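You operate a simulated robot arm through the tools that you are given. There is no shell and no other tool. Be economical: measure what you need, move in short steps, check, and stop when the job is done.

You run a simulated robot arm. Do the job below in one go: nothing can be reset, and whatever is moved stays where it is left.

TASK
Swap the used purple tube for the empty orange tube.
Fine: slide the arm to TUBE 1; the used tube goes in the black rack, the orange tube in its place; arm back over it; spill nothing.

The check looks at the end state, three seconds after you hand in, the way a careful person would. Anything else that was tipped, shoved, dropped, spilled or broken makes it a failure.

THE ROBOT
A 6-joint arm with a two-finger parallel gripper, fixed in place. Base frame: the origin is at the foot of the arm, x ahead of it, y to its left, z up; the work surface is at about z = 78.6. Lengths are in cm, angles in rad, forces in N, time in s.
With the tool pointing down near the work surface it reaches from about 24 to 64 cm from the base axis. Its first joint turns from -1.152 to 1.152 rad. Payload 2.7 kg.
The TCP is the grasp point between the finger pads, 2.3 cm short of the fingertips. In the tool frame z runs along the fingers and y along their closing line. Largest opening 9.4 cm; finger width 3.8, thickness 1; the body of the gripper, 5.4 by 9.6 cm, starts 3.9 cm behind the TCP.
Orientation is that of the tool frame in the base frame, as a unit quaternion [w, x, y, z]. With the fingers straight down and closing along the base's y, the tool's x points along the base's -x, its y along +y and its z along -z.

THE INTERFACE
- The arm moves only by the tool jog_arm. Its arguments are lists of equal length, an entry for each row: "offset": the shift along the tool's x, y, z in cm, a list of three; "angular": the turn, a rotation vector about the tool's x, y, z in rad, a list of three; "claw": the gripper command, from -1 (fully open) to 1 (shut), values between in proportion. In form: {"offset": [[x, y, z], ...], "angular": [[rx, ry, rz], ...], "claw": [claw, ...]}. A call has 1 to 12 rows; each row is the pose to reach, as a shift and turn from the pose commanded when the call began, along the tool's axes at that moment. Rows are played at 5 a second. More than 5 cm and 0.15 rad between two rows, or a gripper value outside its range, and nothing of the call is played. A pose out of reach is approached as far as the arm can. The call stops where the force on the tool passes 40 N (or 10 N more than at its start, if that is more) or the arm is blocked; 0.2 s more then pass. Each finger travels about 4.5 cm/s and halts on what it meets, pressing with about 34 N; the grip force reading is that of the motor and also rises with nothing between the fingers. The clock runs only during rows and for 0.2 s after the last one: add rows that repeat a pose to give the fingers time. The reply holds the time, the measured pose of the TCP, the force on the tool along the base axes, the opening and the grip force, in the units named above and with some noise, and new pictures: "pictures" is both (left out), scene, wrist or none.
- Cameras (640 x 400 px; columns grow to the right, rows downward): "scene" is fixed at [7.11, -42, 142.49]; the picture's right is [0.81, -0.58, 0.00], its down [-0.30, -0.41, -0.86] and it looks along [0.50, 0.70, -0.51] (base axes); focal length 340 px, centre (320, 200). "wrist" rides on the gripper at [8.6, 1.6, -7.5] in the tool frame; the picture's right is [-0.18, 0.98, 0.00], its down [-0.58, -0.11, -0.81] and it looks along [-0.79, -0.15, 0.59] (tool axes); focal length 243 px, centre (320, 200). There is no depth. A picture from a camera that has moved, and an enlarged one, comes with that camera's place and axes in the base frame and with its lens. The place of the scene camera against the robot may be out by one fixed shift of up to 1.8 cm in any direction.
- enlarge(camera, box): a new picture of the part [left, top, right, bottom] of that camera's present view, enlarged. The clock stands still meanwhile.
- sign_off(): hands the job in; it is judged then, once.

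Work in short steps. Places have to be worked out from the pictures, the camera data and where the tool is seen: move nearer, look again, correct. Check each grasp and each placing, and mend what went wrong. You have 120 turns and 200 pictures in all, those below and enlarged ones among them. Open the gripper and draw the arm clear of the work before you hand the job in, unless the task says otherwise; then end with one line.

The tools are called after "Emit:" as a command line: name --argument value ..., lists and objects as JSON in quotes. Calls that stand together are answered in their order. jog_arm: Moves the arm, as the interface text tells. Its arguments: {"type":"object","properties":{"offset":{"type":"array","items":{"type":"array","items":{"type":"number"}}},"angular":{"type":"array","items":{"type":"array","items":{"type":"number"}}},"claw":{"type":"array","items":{"type":"number"}},"pictures":{"type":"string","enum":["both","scene","wrist","none"]}},"required":["offset","angular","claw"]} The other tools are called the same way: enlarge (camera, box) takes an enlarged picture of a part of a camera's view; sign_off () hands the job in.

At the start:

```text
t: 0.0
tcp_pos: [38.38, 12.89, 119.76]
tcp_rot: [0.0, 0.0, 1.0, 0.001]
force: [-1.1, -0.8, 0.2]
grip_width: 9.41
grasp_force: 0.2
```

scene: 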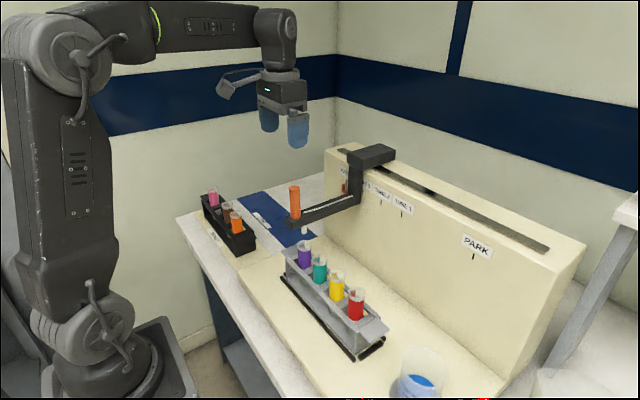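
wrist: 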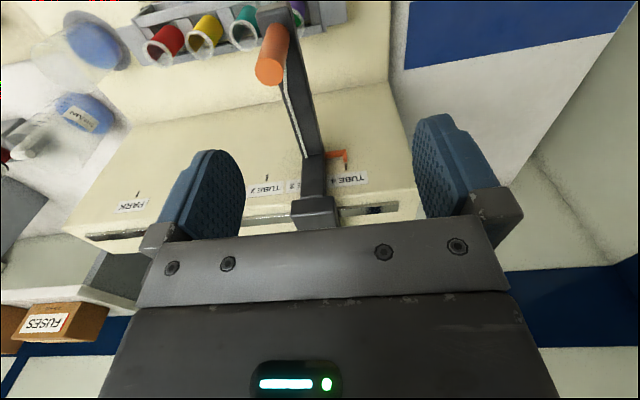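

I'll enlarge the scene to identify the device, the tubes and the rack.

Emit:
enlarge --camera "scene" --box '[180, 170, 340, 270]'

Emit:
enlarge --camera "scene" --box '[260, 130, 500, 280]'

Emit:
enlarge --camera "scene" --box '[260, 220, 480, 400]'

Emit:
enlarge --camera "wrist" --box '[80, 0, 420, 240]'

```text
4.00 times, centred on (260, 220) of scene
camera zoom: at [7.11, -42.0, 142.49], right [0.81, -0.58, 0.0], down [-0.3, -0.41, -0.86], along [0.5, 0.7, -0.51], focal length 1360 px, centre (560, 120)
```

zoom: 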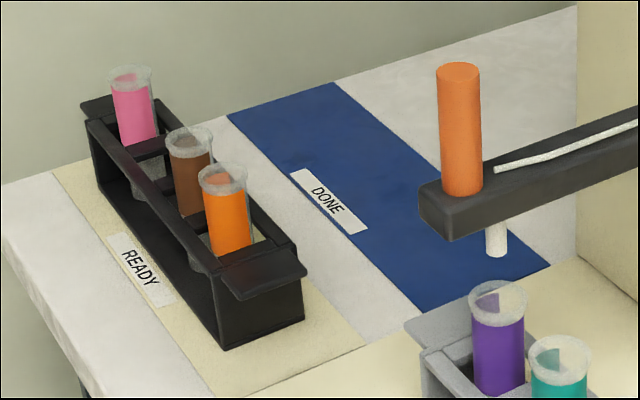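

```text
2.67 times, centred on (380, 205) of scene
camera zoom: at [7.11, -42.0, 142.49], right [0.81, -0.58, 0.0], down [-0.3, -0.41, -0.86], along [0.5, 0.7, -0.51], focal length 907 px, centre (160, 187)
```

zoom: 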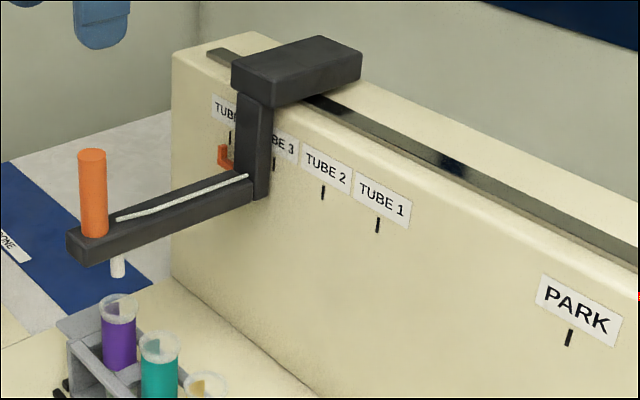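

```text
2.22 times, centred on (370, 310) of scene
camera zoom: at [7.11, -42.0, 142.49], right [0.81, -0.58, 0.0], down [-0.3, -0.41, -0.86], along [0.5, 0.7, -0.51], focal length 756 px, centre (209, -44)
```

zoom: 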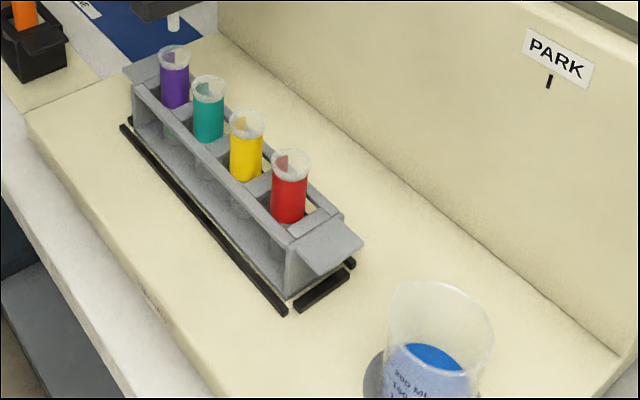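

```text
1.67 times, centred on (250, 120) of wrist
camera zoom: at [29.82, 14.42, 127.25], right [0.18, 0.98, 0.0], down [0.58, -0.11, 0.81], along [0.79, -0.15, -0.59], focal length 404 px, centre (437, 333)
```

zoom: 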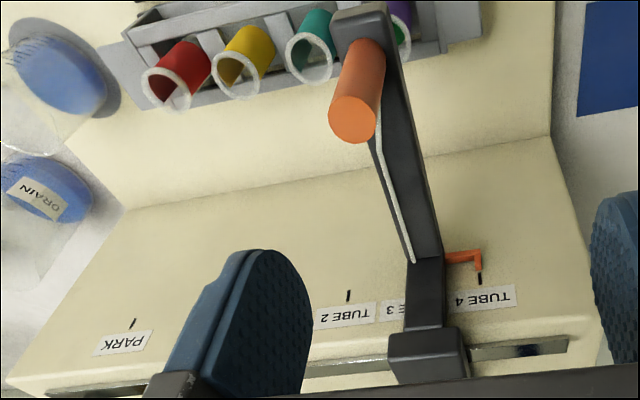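

Triangulating, the orange handle top is at about (37.5, 9.3, 109.8) and tubes are about 6 cm apart along y. Purple is under the nozzle at TUBE 4, and the black rack seems to have a free slot between brown and pink. I'll move above the handle and re-check.

Emit:
jog_arm --offset '[[0.9, -3.6, 0], [0.9, -3.6, 3], [0.9, -3.6, 5.8], [0.9, -3.6, 5.8]]' --angular '[[0, 0, 0], [0, 0, 0], [0, 0, 0], [0, 0, 0]]' --claw '[-1, -1, -1, -1]'

```text
t: 1.0
tcp_pos: [37.38, 9.19, 113.87]
tcp_rot: [0.001, 0.0, 1.0, 0.001]
force: [0.6, 0.3, 0.0]
grip_width: 9.41
grasp_force: 0.2
camera wrist: at [28.91, 10.74, 121.4], right [0.18, 0.98, 0.0], down [0.58, -0.11, 0.81], along [0.79, -0.15, -0.59], focal length 243 px, centre (320, 200)
```

scene: 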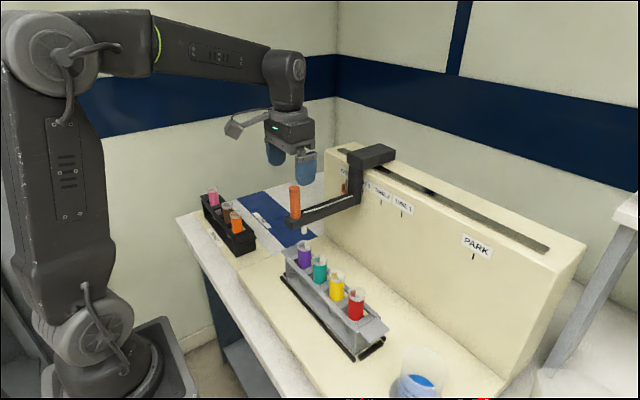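
wrist: 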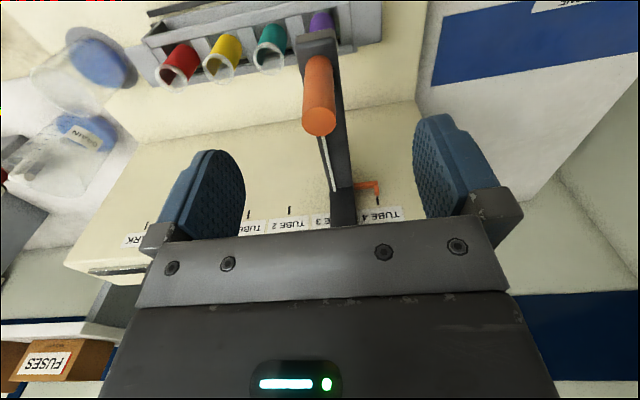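

The handle top works out at (37.4, 9.1, 109.6), centred between the fingers. I'll go down and close on it.

Emit:
jog_arm --offset '[[0, -0.1, 3], [0, -0.1, 5], [0, -0.1, 6.8], [0, -0.1, 6.8], [0, -0.1, 6.8], [0, -0.1, 6.8], [0, -0.1, 6.8], [0, -0.1, 6.8], [0, -0.1, 6.8]]' --angular '[[0, 0, 0], [0, 0, 0], [0, 0, 0], [0, 0, 0], [0, 0, 0], [0, 0, 0], [0, 0, 0], [0, 0, 0], [0, 0, 0]]' --claw '[-1, -1, -1, -0.3, 0.2, 0.4, 0.6, 0.7, 0.7]'

```text
t: 3.0
tcp_pos: [37.44, 9.12, 107.03]
tcp_rot: [0.0, 0.0, 1.0, 0.0]
force: [0.8, -3.2, -0.7]
grip_width: 2.2
grasp_force: 44.4
camera wrist: at [28.91, 10.63, 114.52], right [0.18, 0.98, 0.0], down [0.58, -0.11, 0.81], along [0.79, -0.15, -0.59], focal length 243 px, centre (320, 200)
```

scene: 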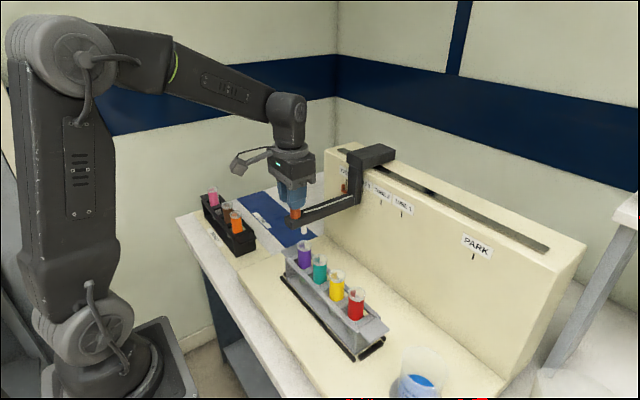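
wrist: 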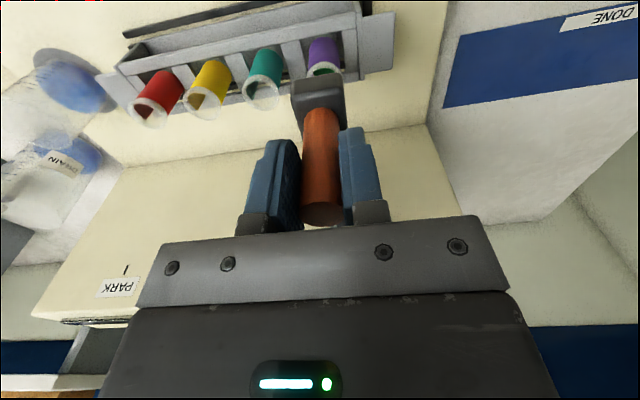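

Gripped with a 2.2 cm opening. Tube spacing comes out near 5.5 cm, so TUBE 1 should be about 16.4 cm toward -y. I'll slide part way and look at the force.

Emit:
jog_arm --offset '[[0, -0.5, 0], [0, -1.5, 0], [0, -2.5, 0], [0, -4, 0], [0, -5.5, 0], [0, -7, 0], [0, -8, 0]]' --angular '[[0, 0, 0], [0, 0, 0], [0, 0, 0], [0, 0, 0], [0, 0, 0], [0, 0, 0], [0, 0, 0]]' --claw '[0.7, 0.7, 0.7, 0.7, 0.7, 0.7, 0.7]' --pictures "scene"

```text
t: 4.6
tcp_pos: [37.57, 1.07, 106.93]
tcp_rot: [-0.002, 0.0, 1.0, 0.001]
force: [-4.5, 2.0, -17.7]
grip_width: 2.18
grasp_force: 44.9
```

scene: 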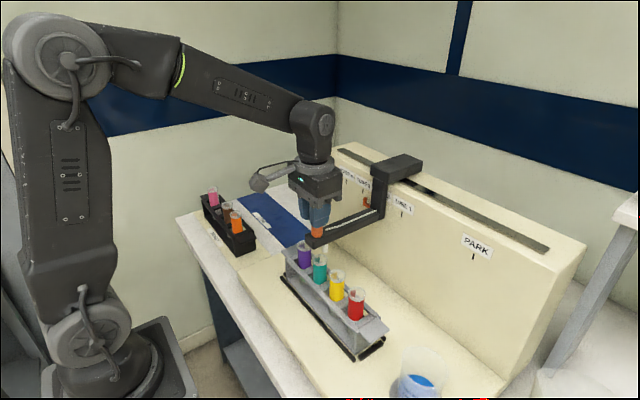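

It slides freely, with a mild downward load. I'll go on another 8.2 cm and then check the pointer against the TUBE 1 mark.

Emit:
jog_arm --offset '[[0, -1, 0.1], [0, -2.5, 0.1], [0, -4, 0.1], [0, -5.5, 0.1], [0, -7, 0.1], [0, -7.8, 0.1], [0, -8.2, 0.1]]' --angular '[[0, 0, 0], [0, 0, 0], [0, 0, 0], [0, 0, 0], [0, 0, 0], [0, 0, 0], [0, 0, 0]]' --claw '[0.7, 0.7, 0.7, 0.7, 0.7, 0.7, 0.7]'

Emit:
enlarge --camera "scene" --box '[330, 140, 490, 240]'

```text
t: 6.2
tcp_pos: [37.43, -7.17, 107.07]
tcp_rot: [0.001, 0.0, 1.0, 0.0]
force: [-12.8, 3.1, -9.9]
grip_width: 2.17
grasp_force: 44.8
camera wrist: at [28.9, -5.52, 114.52], right [0.18, 0.98, 0.0], down [0.58, -0.11, 0.81], along [0.79, -0.15, -0.59], focal length 243 px, centre (320, 200)
```

scene: 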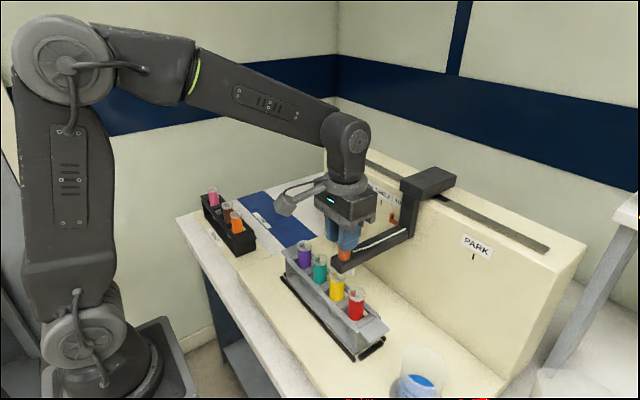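
wrist: 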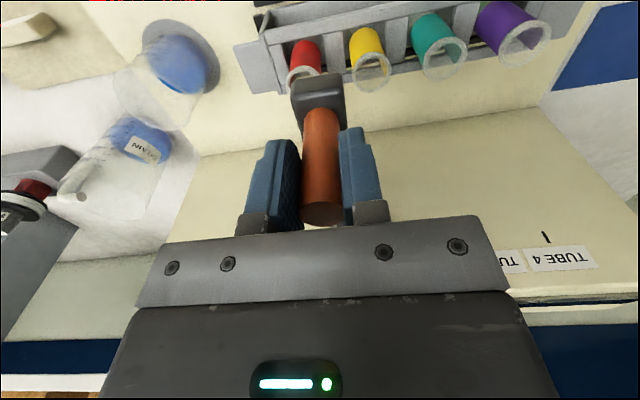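

```text
4.00 times, centred on (410, 190) of scene
camera zoom: at [7.08, -42.0, 142.49], right [0.81, -0.58, 0.0], down [-0.3, -0.41, -0.86], along [0.5, 0.7, -0.51], focal length 1360 px, centre (-40, 240)
```

zoom: 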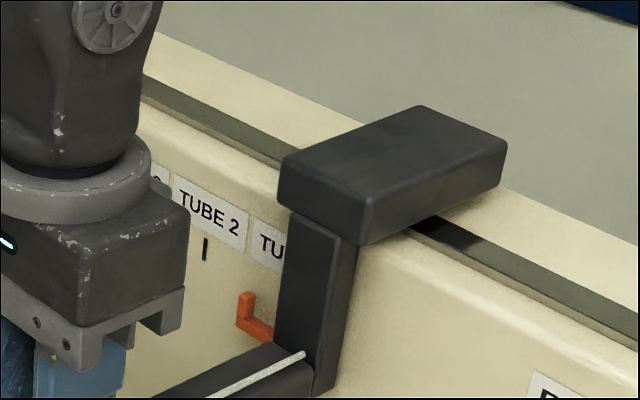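

The pointer and the red tube both lie a bit further. The spacing is really about 6 cm, so the target is y ≈ -8.9. I'll slide 1.7 cm more.

Emit:
jog_arm --offset '[[0, -0.7, 0], [0, -1.3, 0], [0, -1.7, 0], [0, -1.7, 0]]' --angular '[[0, 0, 0], [0, 0, 0], [0, 0, 0], [0, 0, 0]]' --claw '[0.7, 0.7, 0.7, 0.7]'

Emit:
enlarge --camera "scene" --box '[330, 140, 490, 240]'

```text
t: 7.2
tcp_pos: [37.46, -8.66, 107.0]
tcp_rot: [0.001, 0.0, 1.0, 0.0]
force: [-2.7, 0.1, -4.0]
grip_width: 2.19
grasp_force: 44.7
camera wrist: at [28.9, -7.18, 114.53], right [0.18, 0.98, 0.0], down [0.58, -0.11, 0.81], along [0.79, -0.15, -0.59], focal length 243 px, centre (320, 200)
```

scene: 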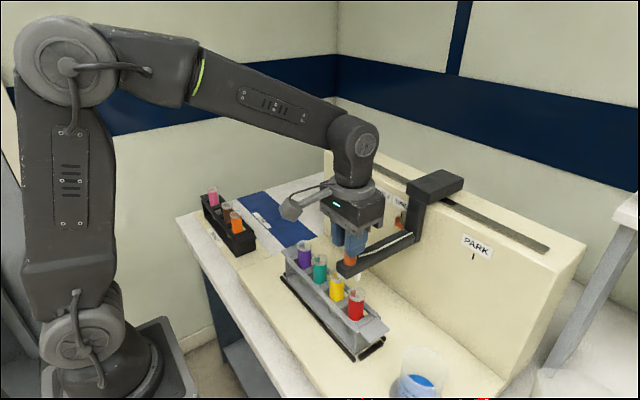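
wrist: 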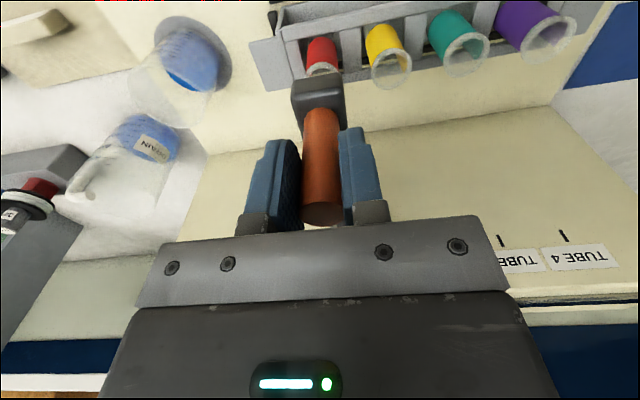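

```text
4.00 times, centred on (410, 190) of scene
camera zoom: at [7.11, -42.0, 142.49], right [0.81, -0.58, 0.0], down [-0.3, -0.41, -0.86], along [0.5, 0.7, -0.51], focal length 1360 px, centre (-40, 240)
```

zoom: 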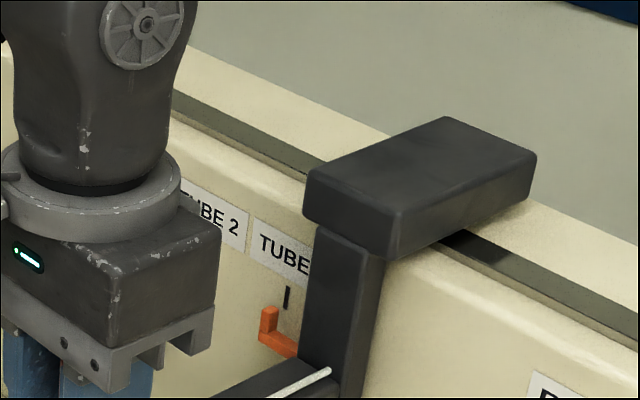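

The pointer is about 0.25 cm short relative to how it sat at TUBE 4. I'll nudge it and then compare.

Emit:
jog_arm --offset '[[0, -0.2, 0], [0, -0.25, 0], [0, -0.25, 0]]' --angular '[[0, 0, 0], [0, 0, 0], [0, 0, 0]]' --claw '[0.7, 0.7, 0.7]' --pictures "none"

Emit:
enlarge --camera "scene" --box '[330, 140, 490, 240]'

```text
t: 8.0
tcp_pos: [37.48, -8.84, 107.08]
tcp_rot: [0.001, 0.0, 1.0, 0.001]
force: [-9.9, 1.9, -10.5]
grip_width: 2.18
grasp_force: 44.9
```

```text
4.00 times, centred on (410, 190) of scene
camera zoom: at [7.09, -42.0, 142.49], right [0.81, -0.58, 0.0], down [-0.3, -0.41, -0.86], along [0.5, 0.7, -0.51], focal length 1360 px, centre (-40, 240)
```

zoom: 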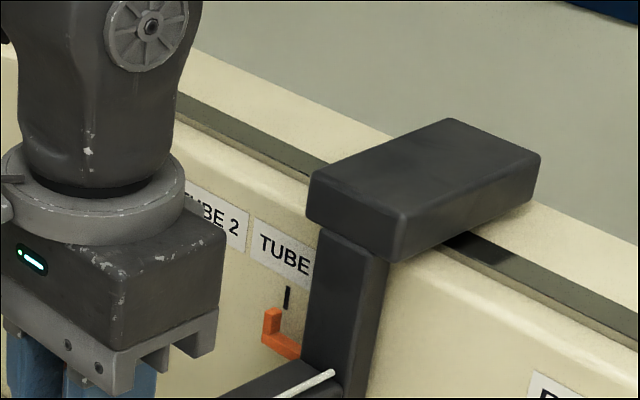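

The pointer now sits at TUBE 1 the same way it did at TUBE 4. I'll release and rise straight up.

Emit:
jog_arm --offset '[[0, 0, 0], [0, 0, 0], [0, 0, 0], [0, 0, -1], [0, 0, -4], [0, 0, -7], [0, 0, -9]]' --angular '[[0, 0, 0], [0, 0, 0], [0, 0, 0], [0, 0, 0], [0, 0, 0], [0, 0, 0], [0, 0, 0]]' --claw '[0.2, -0.2, -0.5, -0.5, -0.5, -0.5, -0.5]' --pictures "none"

```text
t: 9.6
tcp_pos: [37.39, -8.98, 115.95]
tcp_rot: [0.001, -0.001, 1.0, 0.001]
force: [-0.3, 0.1, 1.3]
grip_width: 7.04
grasp_force: 0.1
```

Moving over the purple tube while staying high, then looking.

Emit:
jog_arm --offset '[[0, 4, 0], [0, 8.5, 0], [0, 13, 0], [-1.5, 18, 0], [-1.5, 18, 4], [-1.5, 18, 6], [-1.5, 18, 6]]' --angular '[[0, 0, 0], [0, 0, 0], [0, 0, 0], [0, 0, 0], [0, 0, 0], [0, 0, 0], [0, 0, 0]]' --claw '[-0.5, -0.5, -0.5, -0.5, -0.5, -0.5, -0.5]'

Emit:
enlarge --camera "wrist" --box '[160, 20, 480, 220]'

Emit:
enlarge --camera "scene" --box '[260, 220, 400, 308]'

```text
refused: row 4 steps farther than a row can; nothing moved
```

```text
2.00 times, centred on (320, 120) of wrist
camera zoom: at [28.91, -7.36, 123.56], right [0.18, 0.98, 0.0], down [0.58, -0.11, 0.81], along [0.79, -0.15, -0.59], focal length 485 px, centre (320, 360)
```

zoom: 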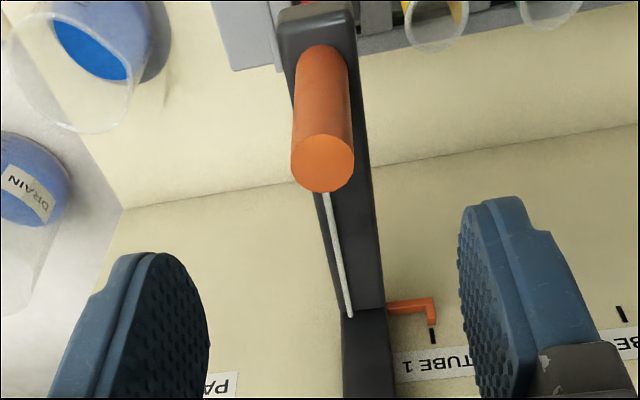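

```text
4.55 times, centred on (330, 264) of scene
camera zoom: at [7.11, -42.0, 142.49], right [0.81, -0.58, 0.0], down [-0.3, -0.41, -0.86], along [0.5, 0.7, -0.51], focal length 1546 px, centre (274, -91)
```

zoom: 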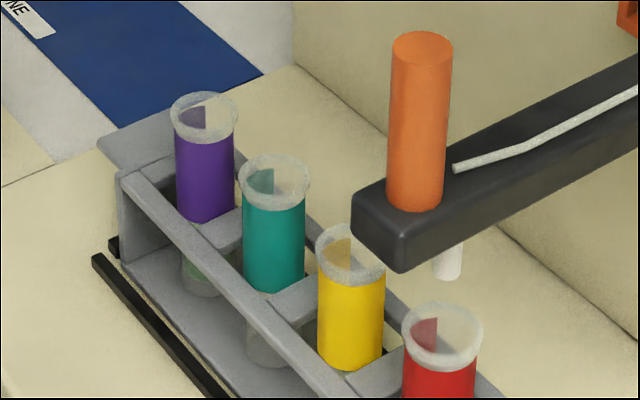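

That call was refused because a row step was too large, so nothing moved. The arm sits well over TUBE 1. Repeating with smaller steps.

Emit:
jog_arm --offset '[[0, 4, 0], [0, 8.5, 0], [0, 13, 0], [0, 17, 0], [-1.5, 18, 3], [-1.5, 18, 6], [-1.5, 18, 6]]' --angular '[[0, 0, 0], [0, 0, 0], [0, 0, 0], [0, 0, 0], [0, 0, 0], [0, 0, 0], [0, 0, 0]]' --claw '[-0.5, -0.5, -0.5, -0.5, -0.5, -0.5, -0.5]'

Emit:
enlarge --camera "wrist" --box '[160, 20, 480, 220]'

```text
t: 11.2
tcp_pos: [38.91, 9.08, 110.16]
tcp_rot: [0.0, 0.0, 1.0, 0.001]
force: [-0.6, 0.7, -0.8]
grip_width: 7.04
grasp_force: 0.0
camera wrist: at [30.38, 10.68, 117.6], right [0.18, 0.98, 0.0], down [0.58, -0.11, 0.81], along [0.79, -0.15, -0.59], focal length 243 px, centre (320, 200)
```

scene: 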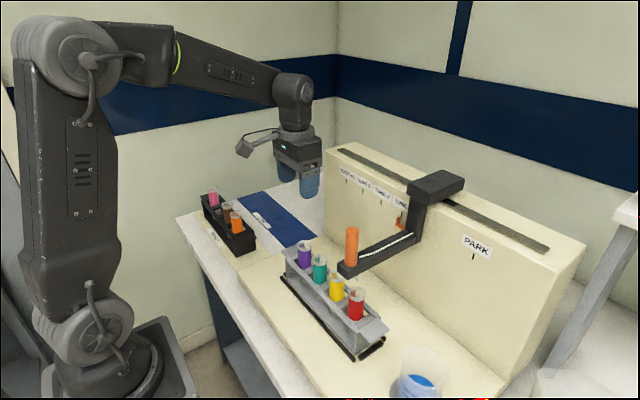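
wrist: 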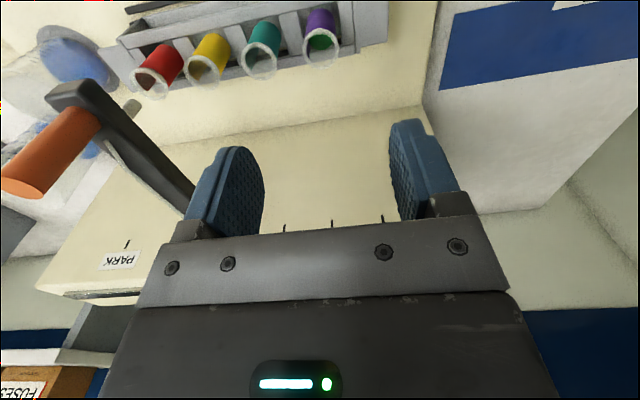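

```text
2.00 times, centred on (320, 120) of wrist
camera zoom: at [30.38, 10.68, 117.6], right [0.18, 0.98, 0.0], down [0.58, -0.11, 0.81], along [0.79, -0.15, -0.59], focal length 485 px, centre (320, 360)
```

zoom: 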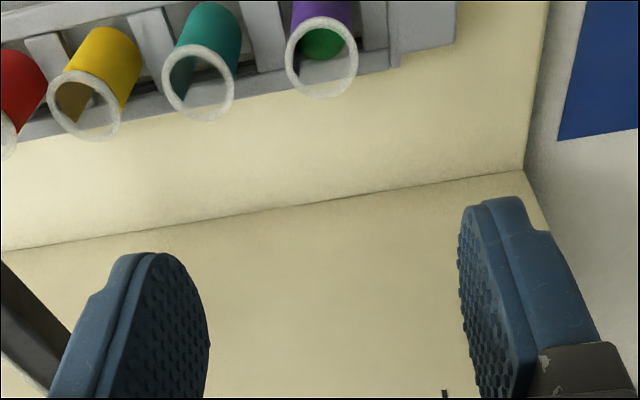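

The purple lip is at (39.3, 9.1, 94.8) and the rail top near z≈90.3, leaving about 4.5 cm to grip. I'll yaw the gripper 90° to close along x, clear of the neighbour tubes, with the camera on the -y side.

Emit:
jog_arm --offset '[[0, 0, 0], [0, 0, 0], [0, 0, 0], [0, 0, 0], [0, 0, 0], [0, 0, 0], [-0.2, 0, 0], [-0.3, 0, 0], [-0.4, 0, 0], [-0.4, 0, 0], [-0.4, 0, 0], [-0.4, 0, 0]]' --angular '[[0, 0, -0.143], [0, 0, -0.286], [0, 0, -0.429], [0, 0, -0.572], [0, 0, -0.715], [0, 0, -0.858], [0, 0, -1.0], [0, 0, -1.143], [0, 0, -1.286], [0, 0, -1.429], [0, 0, -1.571], [0, 0, -1.571]]' --claw '[-0.5, -0.5, -0.5, -0.5, -0.5, -0.5, -0.5, -0.5, -0.5, -0.5, -0.5, -0.5]'

```text
t: 13.8
tcp_pos: [39.4, 9.08, 110.02]
tcp_rot: [-0.001, 0.708, -0.706, 0.0]
force: [-0.4, 0.6, 0.3]
grip_width: 7.07
grasp_force: 0.1
camera wrist: at [37.93, 0.28, 117.51], right [-0.98, 0.18, 0.0], down [0.11, 0.58, 0.81], along [0.15, 0.79, -0.59], focal length 243 px, centre (320, 200)
```

scene: 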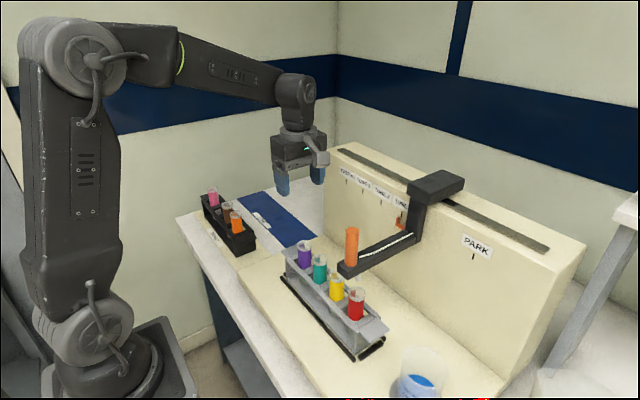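
wrist: 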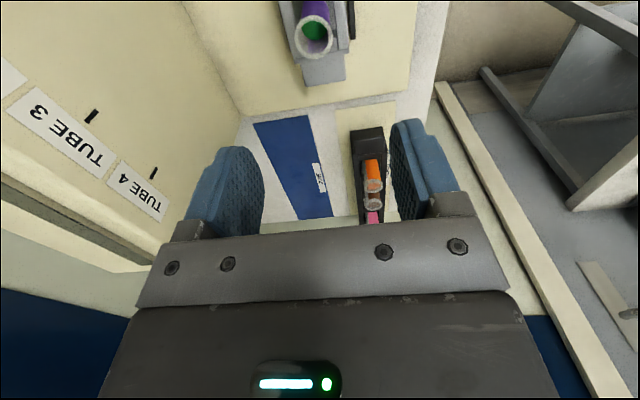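

The two estimates differ by about 0.6 cm, so I'll go down to mid height, with the fingertips still above the lip, and re-measure.

Emit:
jog_arm --offset '[[0, 0, 4], [0, 0, 8], [0, 0, 10], [0, 0, 10]]' --angular '[[0, 0, 0], [0, 0, 0], [0, 0, 0], [0, 0, 0]]' --claw '[-0.5, -0.5, -0.5, -0.5]'

Emit:
enlarge --camera "wrist" --box '[160, 20, 480, 220]'

Emit:
enlarge --camera "scene" --box '[250, 170, 362, 240]'

```text
t: 14.8
tcp_pos: [39.35, 9.08, 100.02]
tcp_rot: [0.002, -0.707, 0.707, 0.0]
force: [0.8, -0.4, -0.3]
grip_width: 7.06
grasp_force: 0.0
camera wrist: at [37.88, 0.34, 107.46], right [-0.98, 0.18, 0.0], down [0.11, 0.58, 0.81], along [0.15, 0.79, -0.59], focal length 243 px, centre (320, 200)
```

scene: 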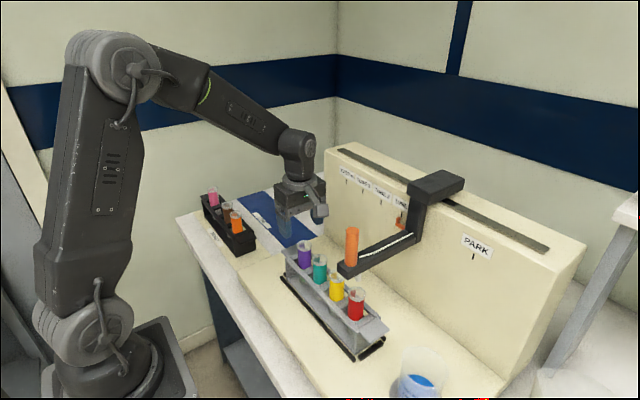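
wrist: 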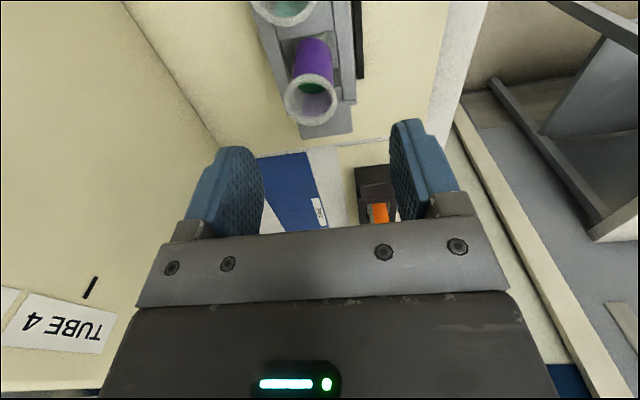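

```text
2.00 times, centred on (320, 120) of wrist
camera zoom: at [37.88, 0.34, 107.46], right [-0.98, 0.18, 0.0], down [0.11, 0.58, 0.81], along [0.15, 0.79, -0.59], focal length 485 px, centre (320, 360)
```

zoom: 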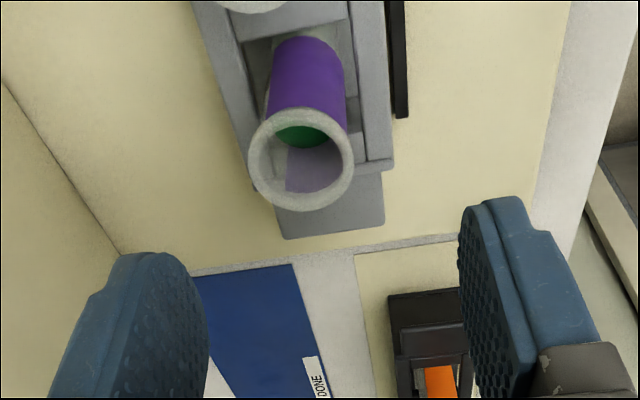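

```text
5.71 times, centred on (306, 205) of scene
camera zoom: at [7.11, -42.0, 142.49], right [0.81, -0.58, 0.0], down [-0.3, -0.41, -0.86], along [0.5, 0.7, -0.51], focal length 1943 px, centre (400, 171)
```

zoom: 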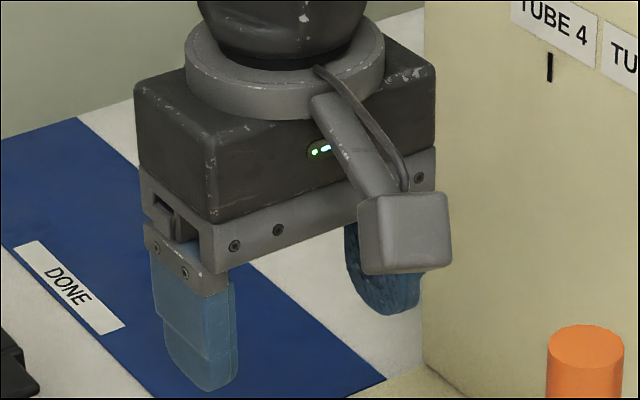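

Using wrist views only, the lip triangulates to (40.1, 8.95, 92.7), consistent across three views; the scene camera is offset. I'll go down with TCP z≈91.3 and check before closing.

Emit:
jog_arm --offset '[[0.1, -0.75, 0], [0.1, -0.75, 3], [0.1, -0.75, 6], [0.1, -0.75, 8], [0.1, -0.75, 8.7], [0.1, -0.75, 8.7]]' --angular '[[0, 0, 0], [0, 0, 0], [0, 0, 0], [0, 0, 0], [0, 0, 0], [0, 0, 0]]' --claw '[-0.5, -0.5, -0.5, -0.5, -0.5, -0.5]'

Emit:
enlarge --camera "scene" --box '[250, 190, 378, 270]'

```text
t: 16.2
tcp_pos: [40.12, 8.88, 91.22]
tcp_rot: [0.002, -0.707, 0.708, 0.001]
force: [0.0, -0.6, 0.0]
grip_width: 7.01
grasp_force: 0.1
camera wrist: at [38.63, 0.13, 98.81], right [-0.98, 0.18, 0.0], down [0.11, 0.58, 0.81], along [0.15, 0.79, -0.59], focal length 243 px, centre (320, 200)
```

scene: 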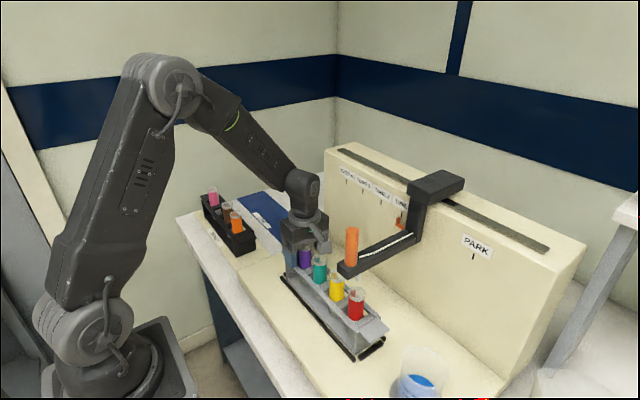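
wrist: 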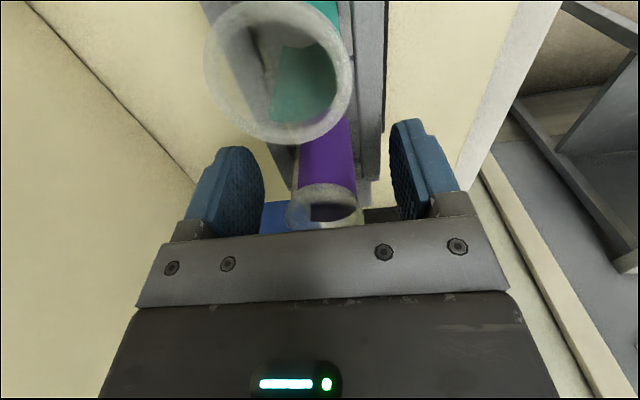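

```text
5.00 times, centred on (314, 230) of scene
camera zoom: at [7.11, -42.0, 142.49], right [0.81, -0.58, 0.0], down [-0.3, -0.41, -0.86], along [0.5, 0.7, -0.51], focal length 1700 px, centre (350, 50)
```

zoom: 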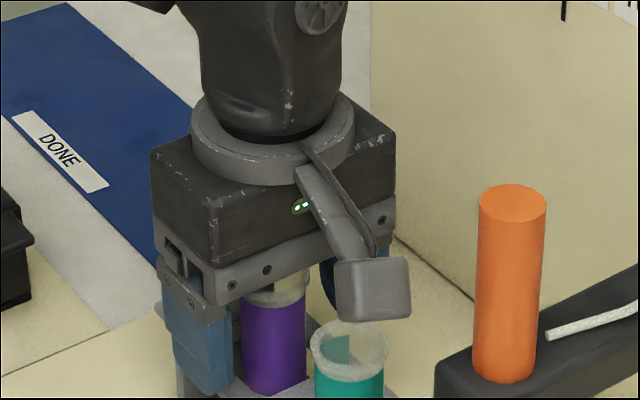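

The purple tube stands centred between the fingers and the camera clears the teal tube. Closing.

Emit:
jog_arm --offset '[[0, 0, 0], [0, 0, 0], [0, 0, 0], [0, 0, 0], [0, 0, 0], [0, 0, 0]]' --angular '[[0, 0, 0], [0, 0, 0], [0, 0, 0], [0, 0, 0], [0, 0, 0], [0, 0, 0]]' --claw '[-0.2, 0.1, 0.3, 0.5, 0.6, 0.6]' --pictures "wrist"

Emit:
enlarge --camera "scene" --box '[250, 210, 378, 290]'

```text
t: 17.6
tcp_pos: [40.17, 8.89, 91.3]
tcp_rot: [-0.001, 0.707, -0.707, 0.0]
force: [-0.5, 0.0, -0.3]
grip_width: 2.98
grasp_force: 33.8
camera wrist: at [38.63, 0.13, 98.83], right [-0.98, 0.18, 0.0], down [0.11, 0.58, 0.81], along [0.15, 0.79, -0.59], focal length 243 px, centre (320, 200)
```

wrist: 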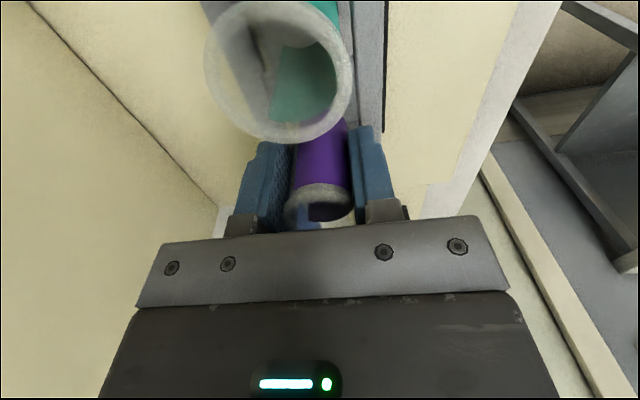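

```text
5.00 times, centred on (314, 250) of scene
camera zoom: at [7.11, -42.0, 142.49], right [0.81, -0.58, 0.0], down [-0.3, -0.41, -0.86], along [0.5, 0.7, -0.51], focal length 1700 px, centre (350, -50)
```

zoom: 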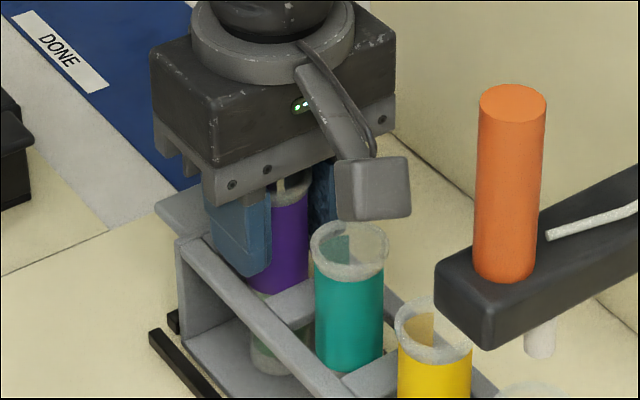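

Gripped at 2.98 cm, with the fingertips just above the rail. I'll lift straight up, gently.

Emit:
jog_arm --offset '[[0, 0, -0.5], [0, 0, -1.5], [0, 0, -3], [0, 0, -4.5], [0, 0, -6], [0, 0, -7.5], [0, 0, -9], [0, 0, -10.5], [0, 0, -12], [0, 0, -13.5], [0, 0, -14.5], [0, 0, -14.5]]' --angular '[[0, 0, 0], [0, 0, 0], [0, 0, 0], [0, 0, 0], [0, 0, 0], [0, 0, 0], [0, 0, 0], [0, 0, 0], [0, 0, 0], [0, 0, 0], [0, 0, 0], [0, 0, 0]]' --claw '[0.6, 0.6, 0.6, 0.6, 0.6, 0.6, 0.6, 0.6, 0.6, 0.6, 0.6, 0.6]'

Emit:
enlarge --camera "scene" --box '[230, 130, 390, 230]'

Emit:
enlarge --camera "scene" --box '[250, 200, 410, 300]'

```text
t: 20.2
tcp_pos: [40.11, 8.91, 105.92]
tcp_rot: [-0.001, 0.707, -0.707, 0.001]
force: [-0.8, 0.0, -1.0]
grip_width: 2.97
grasp_force: 34.0
camera wrist: at [38.62, 0.29, 113.45], right [-0.98, 0.18, 0.0], down [0.11, 0.58, 0.81], along [0.15, 0.79, -0.59], focal length 243 px, centre (320, 200)
```

scene: 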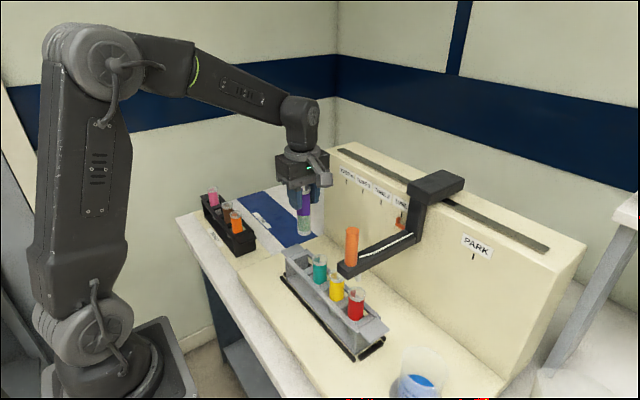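
wrist: 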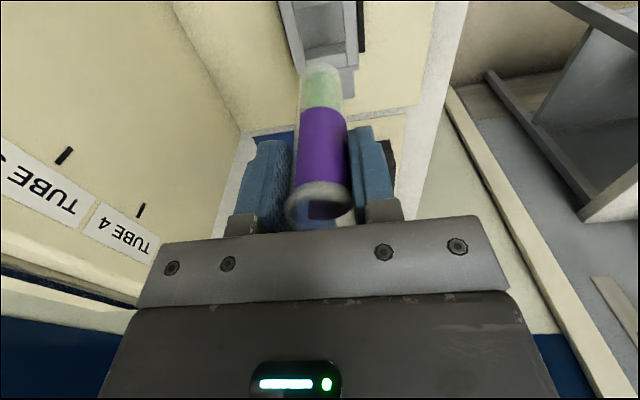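

```text
4.00 times, centred on (310, 180) of scene
camera zoom: at [7.11, -42.0, 142.49], right [0.81, -0.58, 0.0], down [-0.3, -0.41, -0.86], along [0.5, 0.7, -0.51], focal length 1360 px, centre (360, 280)
```

zoom: 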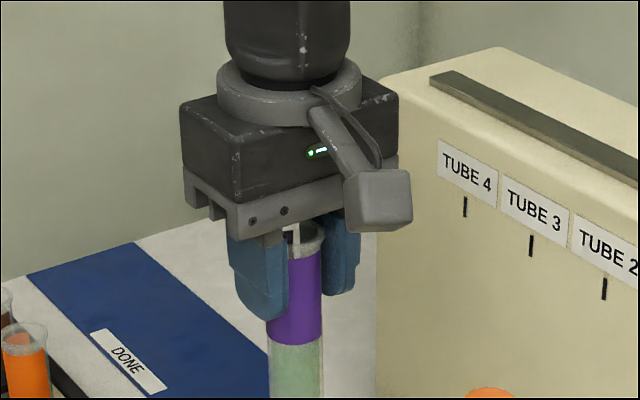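

```text
4.00 times, centred on (330, 250) of scene
camera zoom: at [7.11, -42.0, 142.49], right [0.81, -0.58, 0.0], down [-0.3, -0.41, -0.86], along [0.5, 0.7, -0.51], focal length 1360 px, centre (280, 0)
```

zoom: 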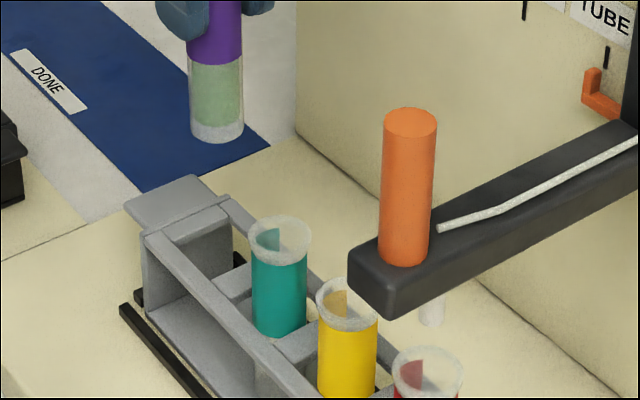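

The tube is lifted, held upright, with some green liquid in it; its bottom is about 10.3 cm below the TCP. The orange tube estimates to about (35, 34) and brown to (35, 40). I'll move toward the black rack at this height and re-measure.

Emit:
jog_arm --offset '[[-1, 0, 0], [-2.5, 0.5, 0], [-5, 1, 0], [-7.5, 1.5, 0], [-10, 2, 0], [-12.5, 2.5, 0], [-14, 2.6, 0], [-15, 2.6, 0], [-15, 2.6, 0]]' --angular '[[0, 0, 0], [0, 0, 0], [0, 0, 0], [0, 0, 0], [0, 0, 0], [0, 0, 0], [0, 0, 0], [0, 0, 0], [0, 0, 0]]' --claw '[0.6, 0.6, 0.6, 0.6, 0.6, 0.6, 0.6, 0.6, 0.6]'

Emit:
enlarge --camera "wrist" --box '[200, 20, 520, 220]'

Emit:
enlarge --camera "scene" --box '[180, 160, 308, 240]'

```text
t: 22.2
tcp_pos: [37.61, 23.91, 105.77]
tcp_rot: [0.001, -0.707, 0.707, 0.001]
force: [-0.3, 0.8, -1.2]
grip_width: 2.99
grasp_force: 34.1
camera wrist: at [36.03, 15.23, 113.34], right [-0.98, 0.18, 0.0], down [0.11, 0.58, 0.81], along [0.15, 0.79, -0.59], focal length 243 px, centre (320, 200)
```

scene: 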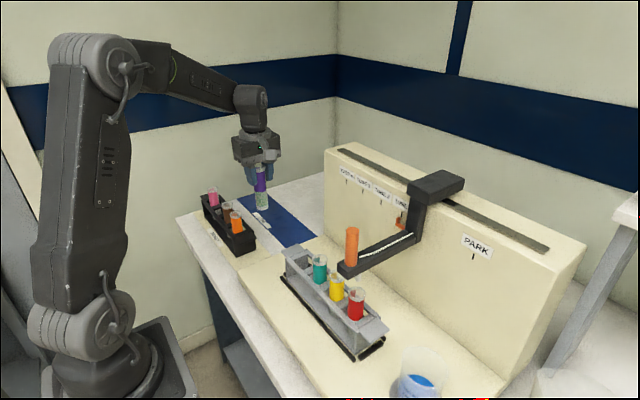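
wrist: 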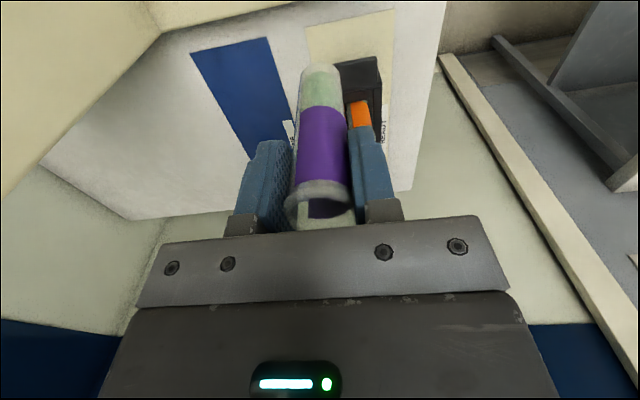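

```text
2.00 times, centred on (360, 120) of wrist
camera zoom: at [36.03, 15.23, 113.34], right [-0.98, 0.18, 0.0], down [0.11, 0.58, 0.81], along [0.15, 0.79, -0.59], focal length 485 px, centre (240, 360)
```

zoom: 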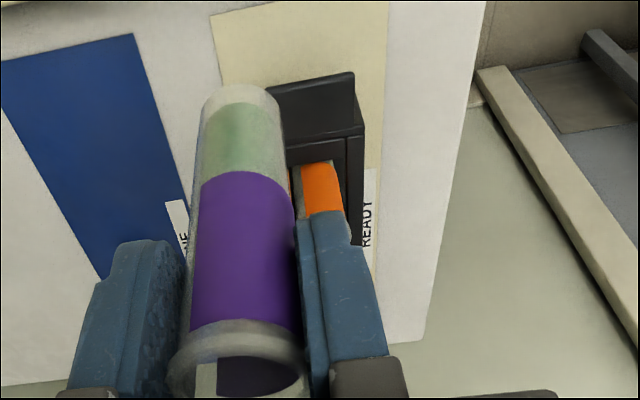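

```text
5.00 times, centred on (244, 200) of scene
camera zoom: at [7.11, -42.0, 142.49], right [0.81, -0.58, 0.0], down [-0.3, -0.41, -0.86], along [0.5, 0.7, -0.51], focal length 1700 px, centre (700, 200)
```

zoom: 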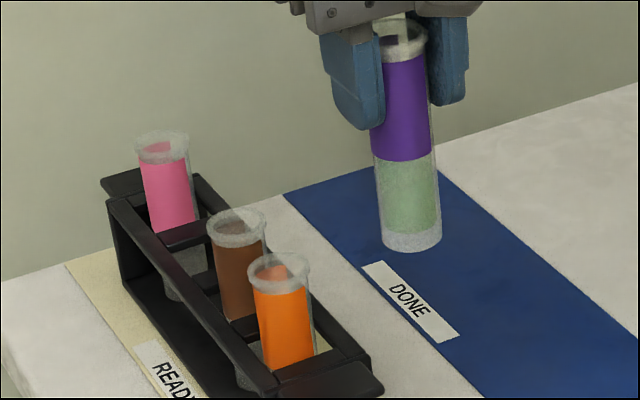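

Calibrating the scene camera against the held tube, the rack lips are at z≈88.5: orange (34.7, 36.6), brown (34.7, 42.7), pink (34.9, 54.6). The free slot is at about (34.8, 48.6). I'll step to +x so the wrist camera sees the rack beside the held tube.

Emit:
jog_arm --offset '[[-2, -1.5, -0.5], [-4, -3.5, -1], [-6, -5.5, -1], [-8, -6.9, -1], [-10, -6.9, -1], [-10, -6.9, -1]]' --angular '[[0, 0, 0], [0, 0, 0], [0, 0, 0], [0, 0, 0], [0, 0, 0], [0, 0, 0]]' --claw '[0.6, 0.6, 0.6, 0.6, 0.6, 0.6]'

Emit:
enlarge --camera "wrist" --box '[340, 20, 580, 170]'

```text
t: 23.6
tcp_pos: [44.51, 34.06, 106.78]
tcp_rot: [0.0, 0.707, -0.707, 0.0]
force: [-0.3, -0.1, 0.1]
grip_width: 3.0
grasp_force: 33.8
camera wrist: at [43.03, 25.38, 114.27], right [-0.98, 0.18, 0.0], down [0.11, 0.58, 0.81], along [0.15, 0.79, -0.59], focal length 243 px, centre (320, 200)
```

scene: 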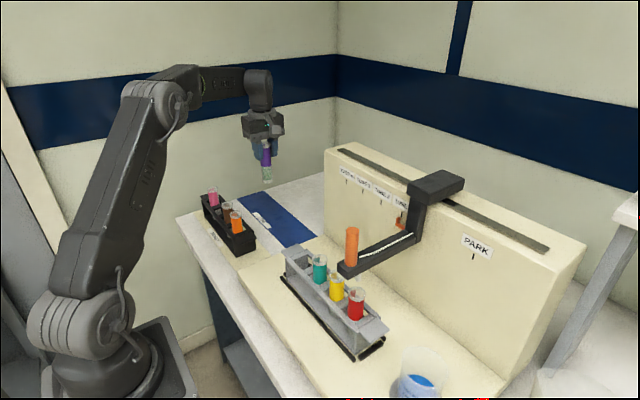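
wrist: 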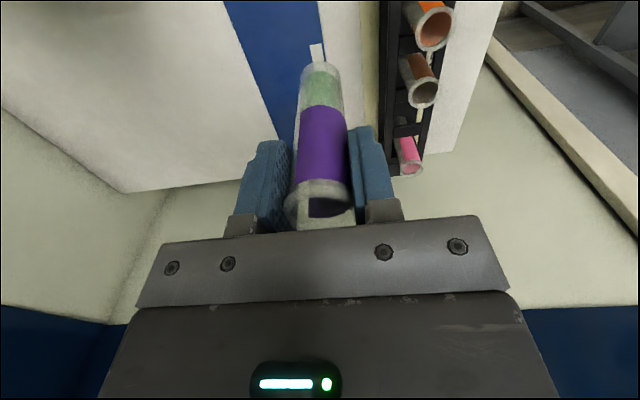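

```text
2.67 times, centred on (460, 95) of wrist
camera zoom: at [43.03, 25.38, 114.27], right [-0.98, 0.18, 0.0], down [0.11, 0.58, 0.81], along [0.15, 0.79, -0.59], focal length 647 px, centre (-53, 480)
```

zoom: 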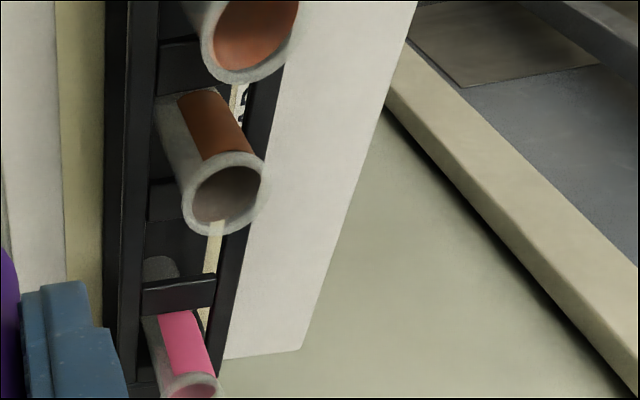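

Wrist measurements put the lips at orange (34.5, 35.9), brown (34.45, 42.1) and pink (34.45, 54.4), so the free slot is at about (34.5, 48.3). I'll move above it, keeping the tube bottom clear of the other tubes.

Emit:
jog_arm --offset '[[-1, 1, 0], [-3, 2.5, 0], [-5, 4.2, 0], [-7.5, 6, 0], [-10, 7.5, 0], [-12, 9, 0], [-13.5, 9.7, 0], [-14.3, 10, 0], [-14.3, 10, 0], [-14.3, 10, 0]]' --angular '[[0, 0, 0], [0, 0, 0], [0, 0, 0], [0, 0, 0], [0, 0, 0], [0, 0, 0], [0, 0, 0], [0, 0, 0], [0, 0, 0], [0, 0, 0]]' --claw '[0.6, 0.6, 0.6, 0.6, 0.6, 0.6, 0.6, 0.6, 0.6, 0.6]'

Emit:
enlarge --camera "wrist" --box '[200, 0, 440, 150]'

Emit:
enlarge --camera "scene" --box '[180, 160, 276, 220]'

```text
t: 25.8
tcp_pos: [34.39, 48.27, 106.8]
tcp_rot: [-0.001, 0.707, -0.707, 0.0]
force: [0.6, 0.0, -0.7]
grip_width: 2.97
grasp_force: 33.8
camera wrist: at [32.86, 39.52, 114.4], right [-0.98, 0.18, 0.0], down [0.11, 0.58, 0.81], along [0.15, 0.79, -0.59], focal length 243 px, centre (320, 200)
```

scene: 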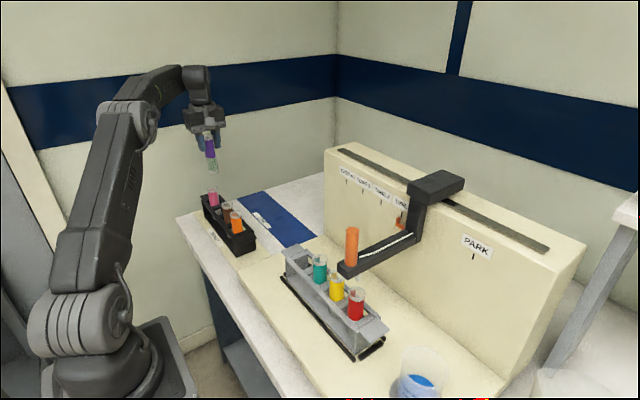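
wrist: 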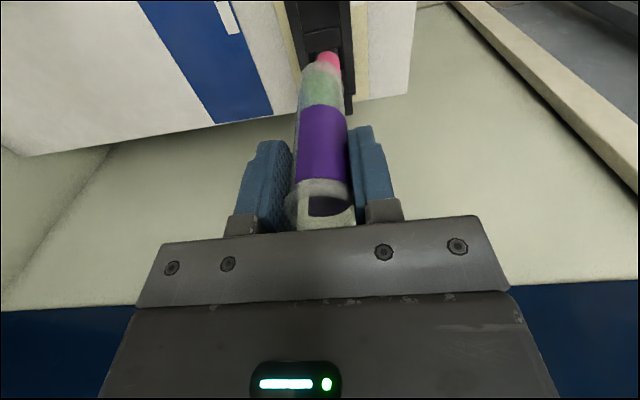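

```text
2.67 times, centred on (320, 75) of wrist
camera zoom: at [32.86, 39.52, 114.4], right [-0.98, 0.18, 0.0], down [0.11, 0.58, 0.81], along [0.15, 0.79, -0.59], focal length 647 px, centre (320, 533)
```

zoom: 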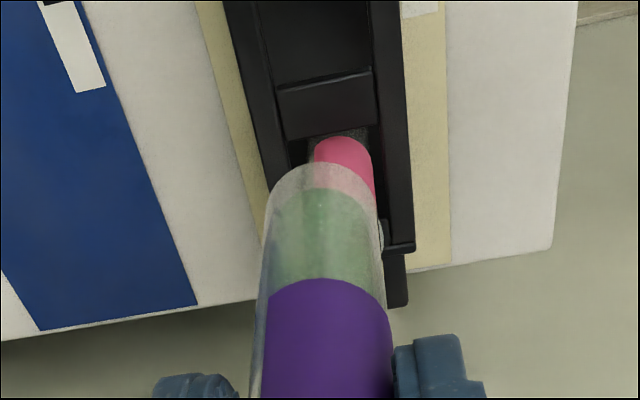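

```text
6.67 times, centred on (228, 190) of scene
camera zoom: at [7.11, -42.0, 142.49], right [0.81, -0.58, 0.0], down [-0.3, -0.41, -0.86], along [0.5, 0.7, -0.51], focal length 2267 px, centre (933, 267)
```

zoom: 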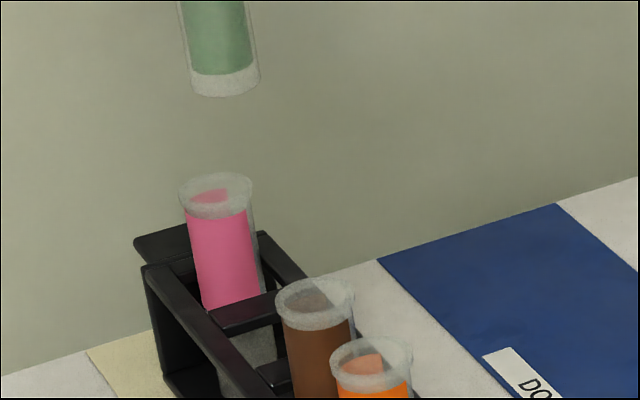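

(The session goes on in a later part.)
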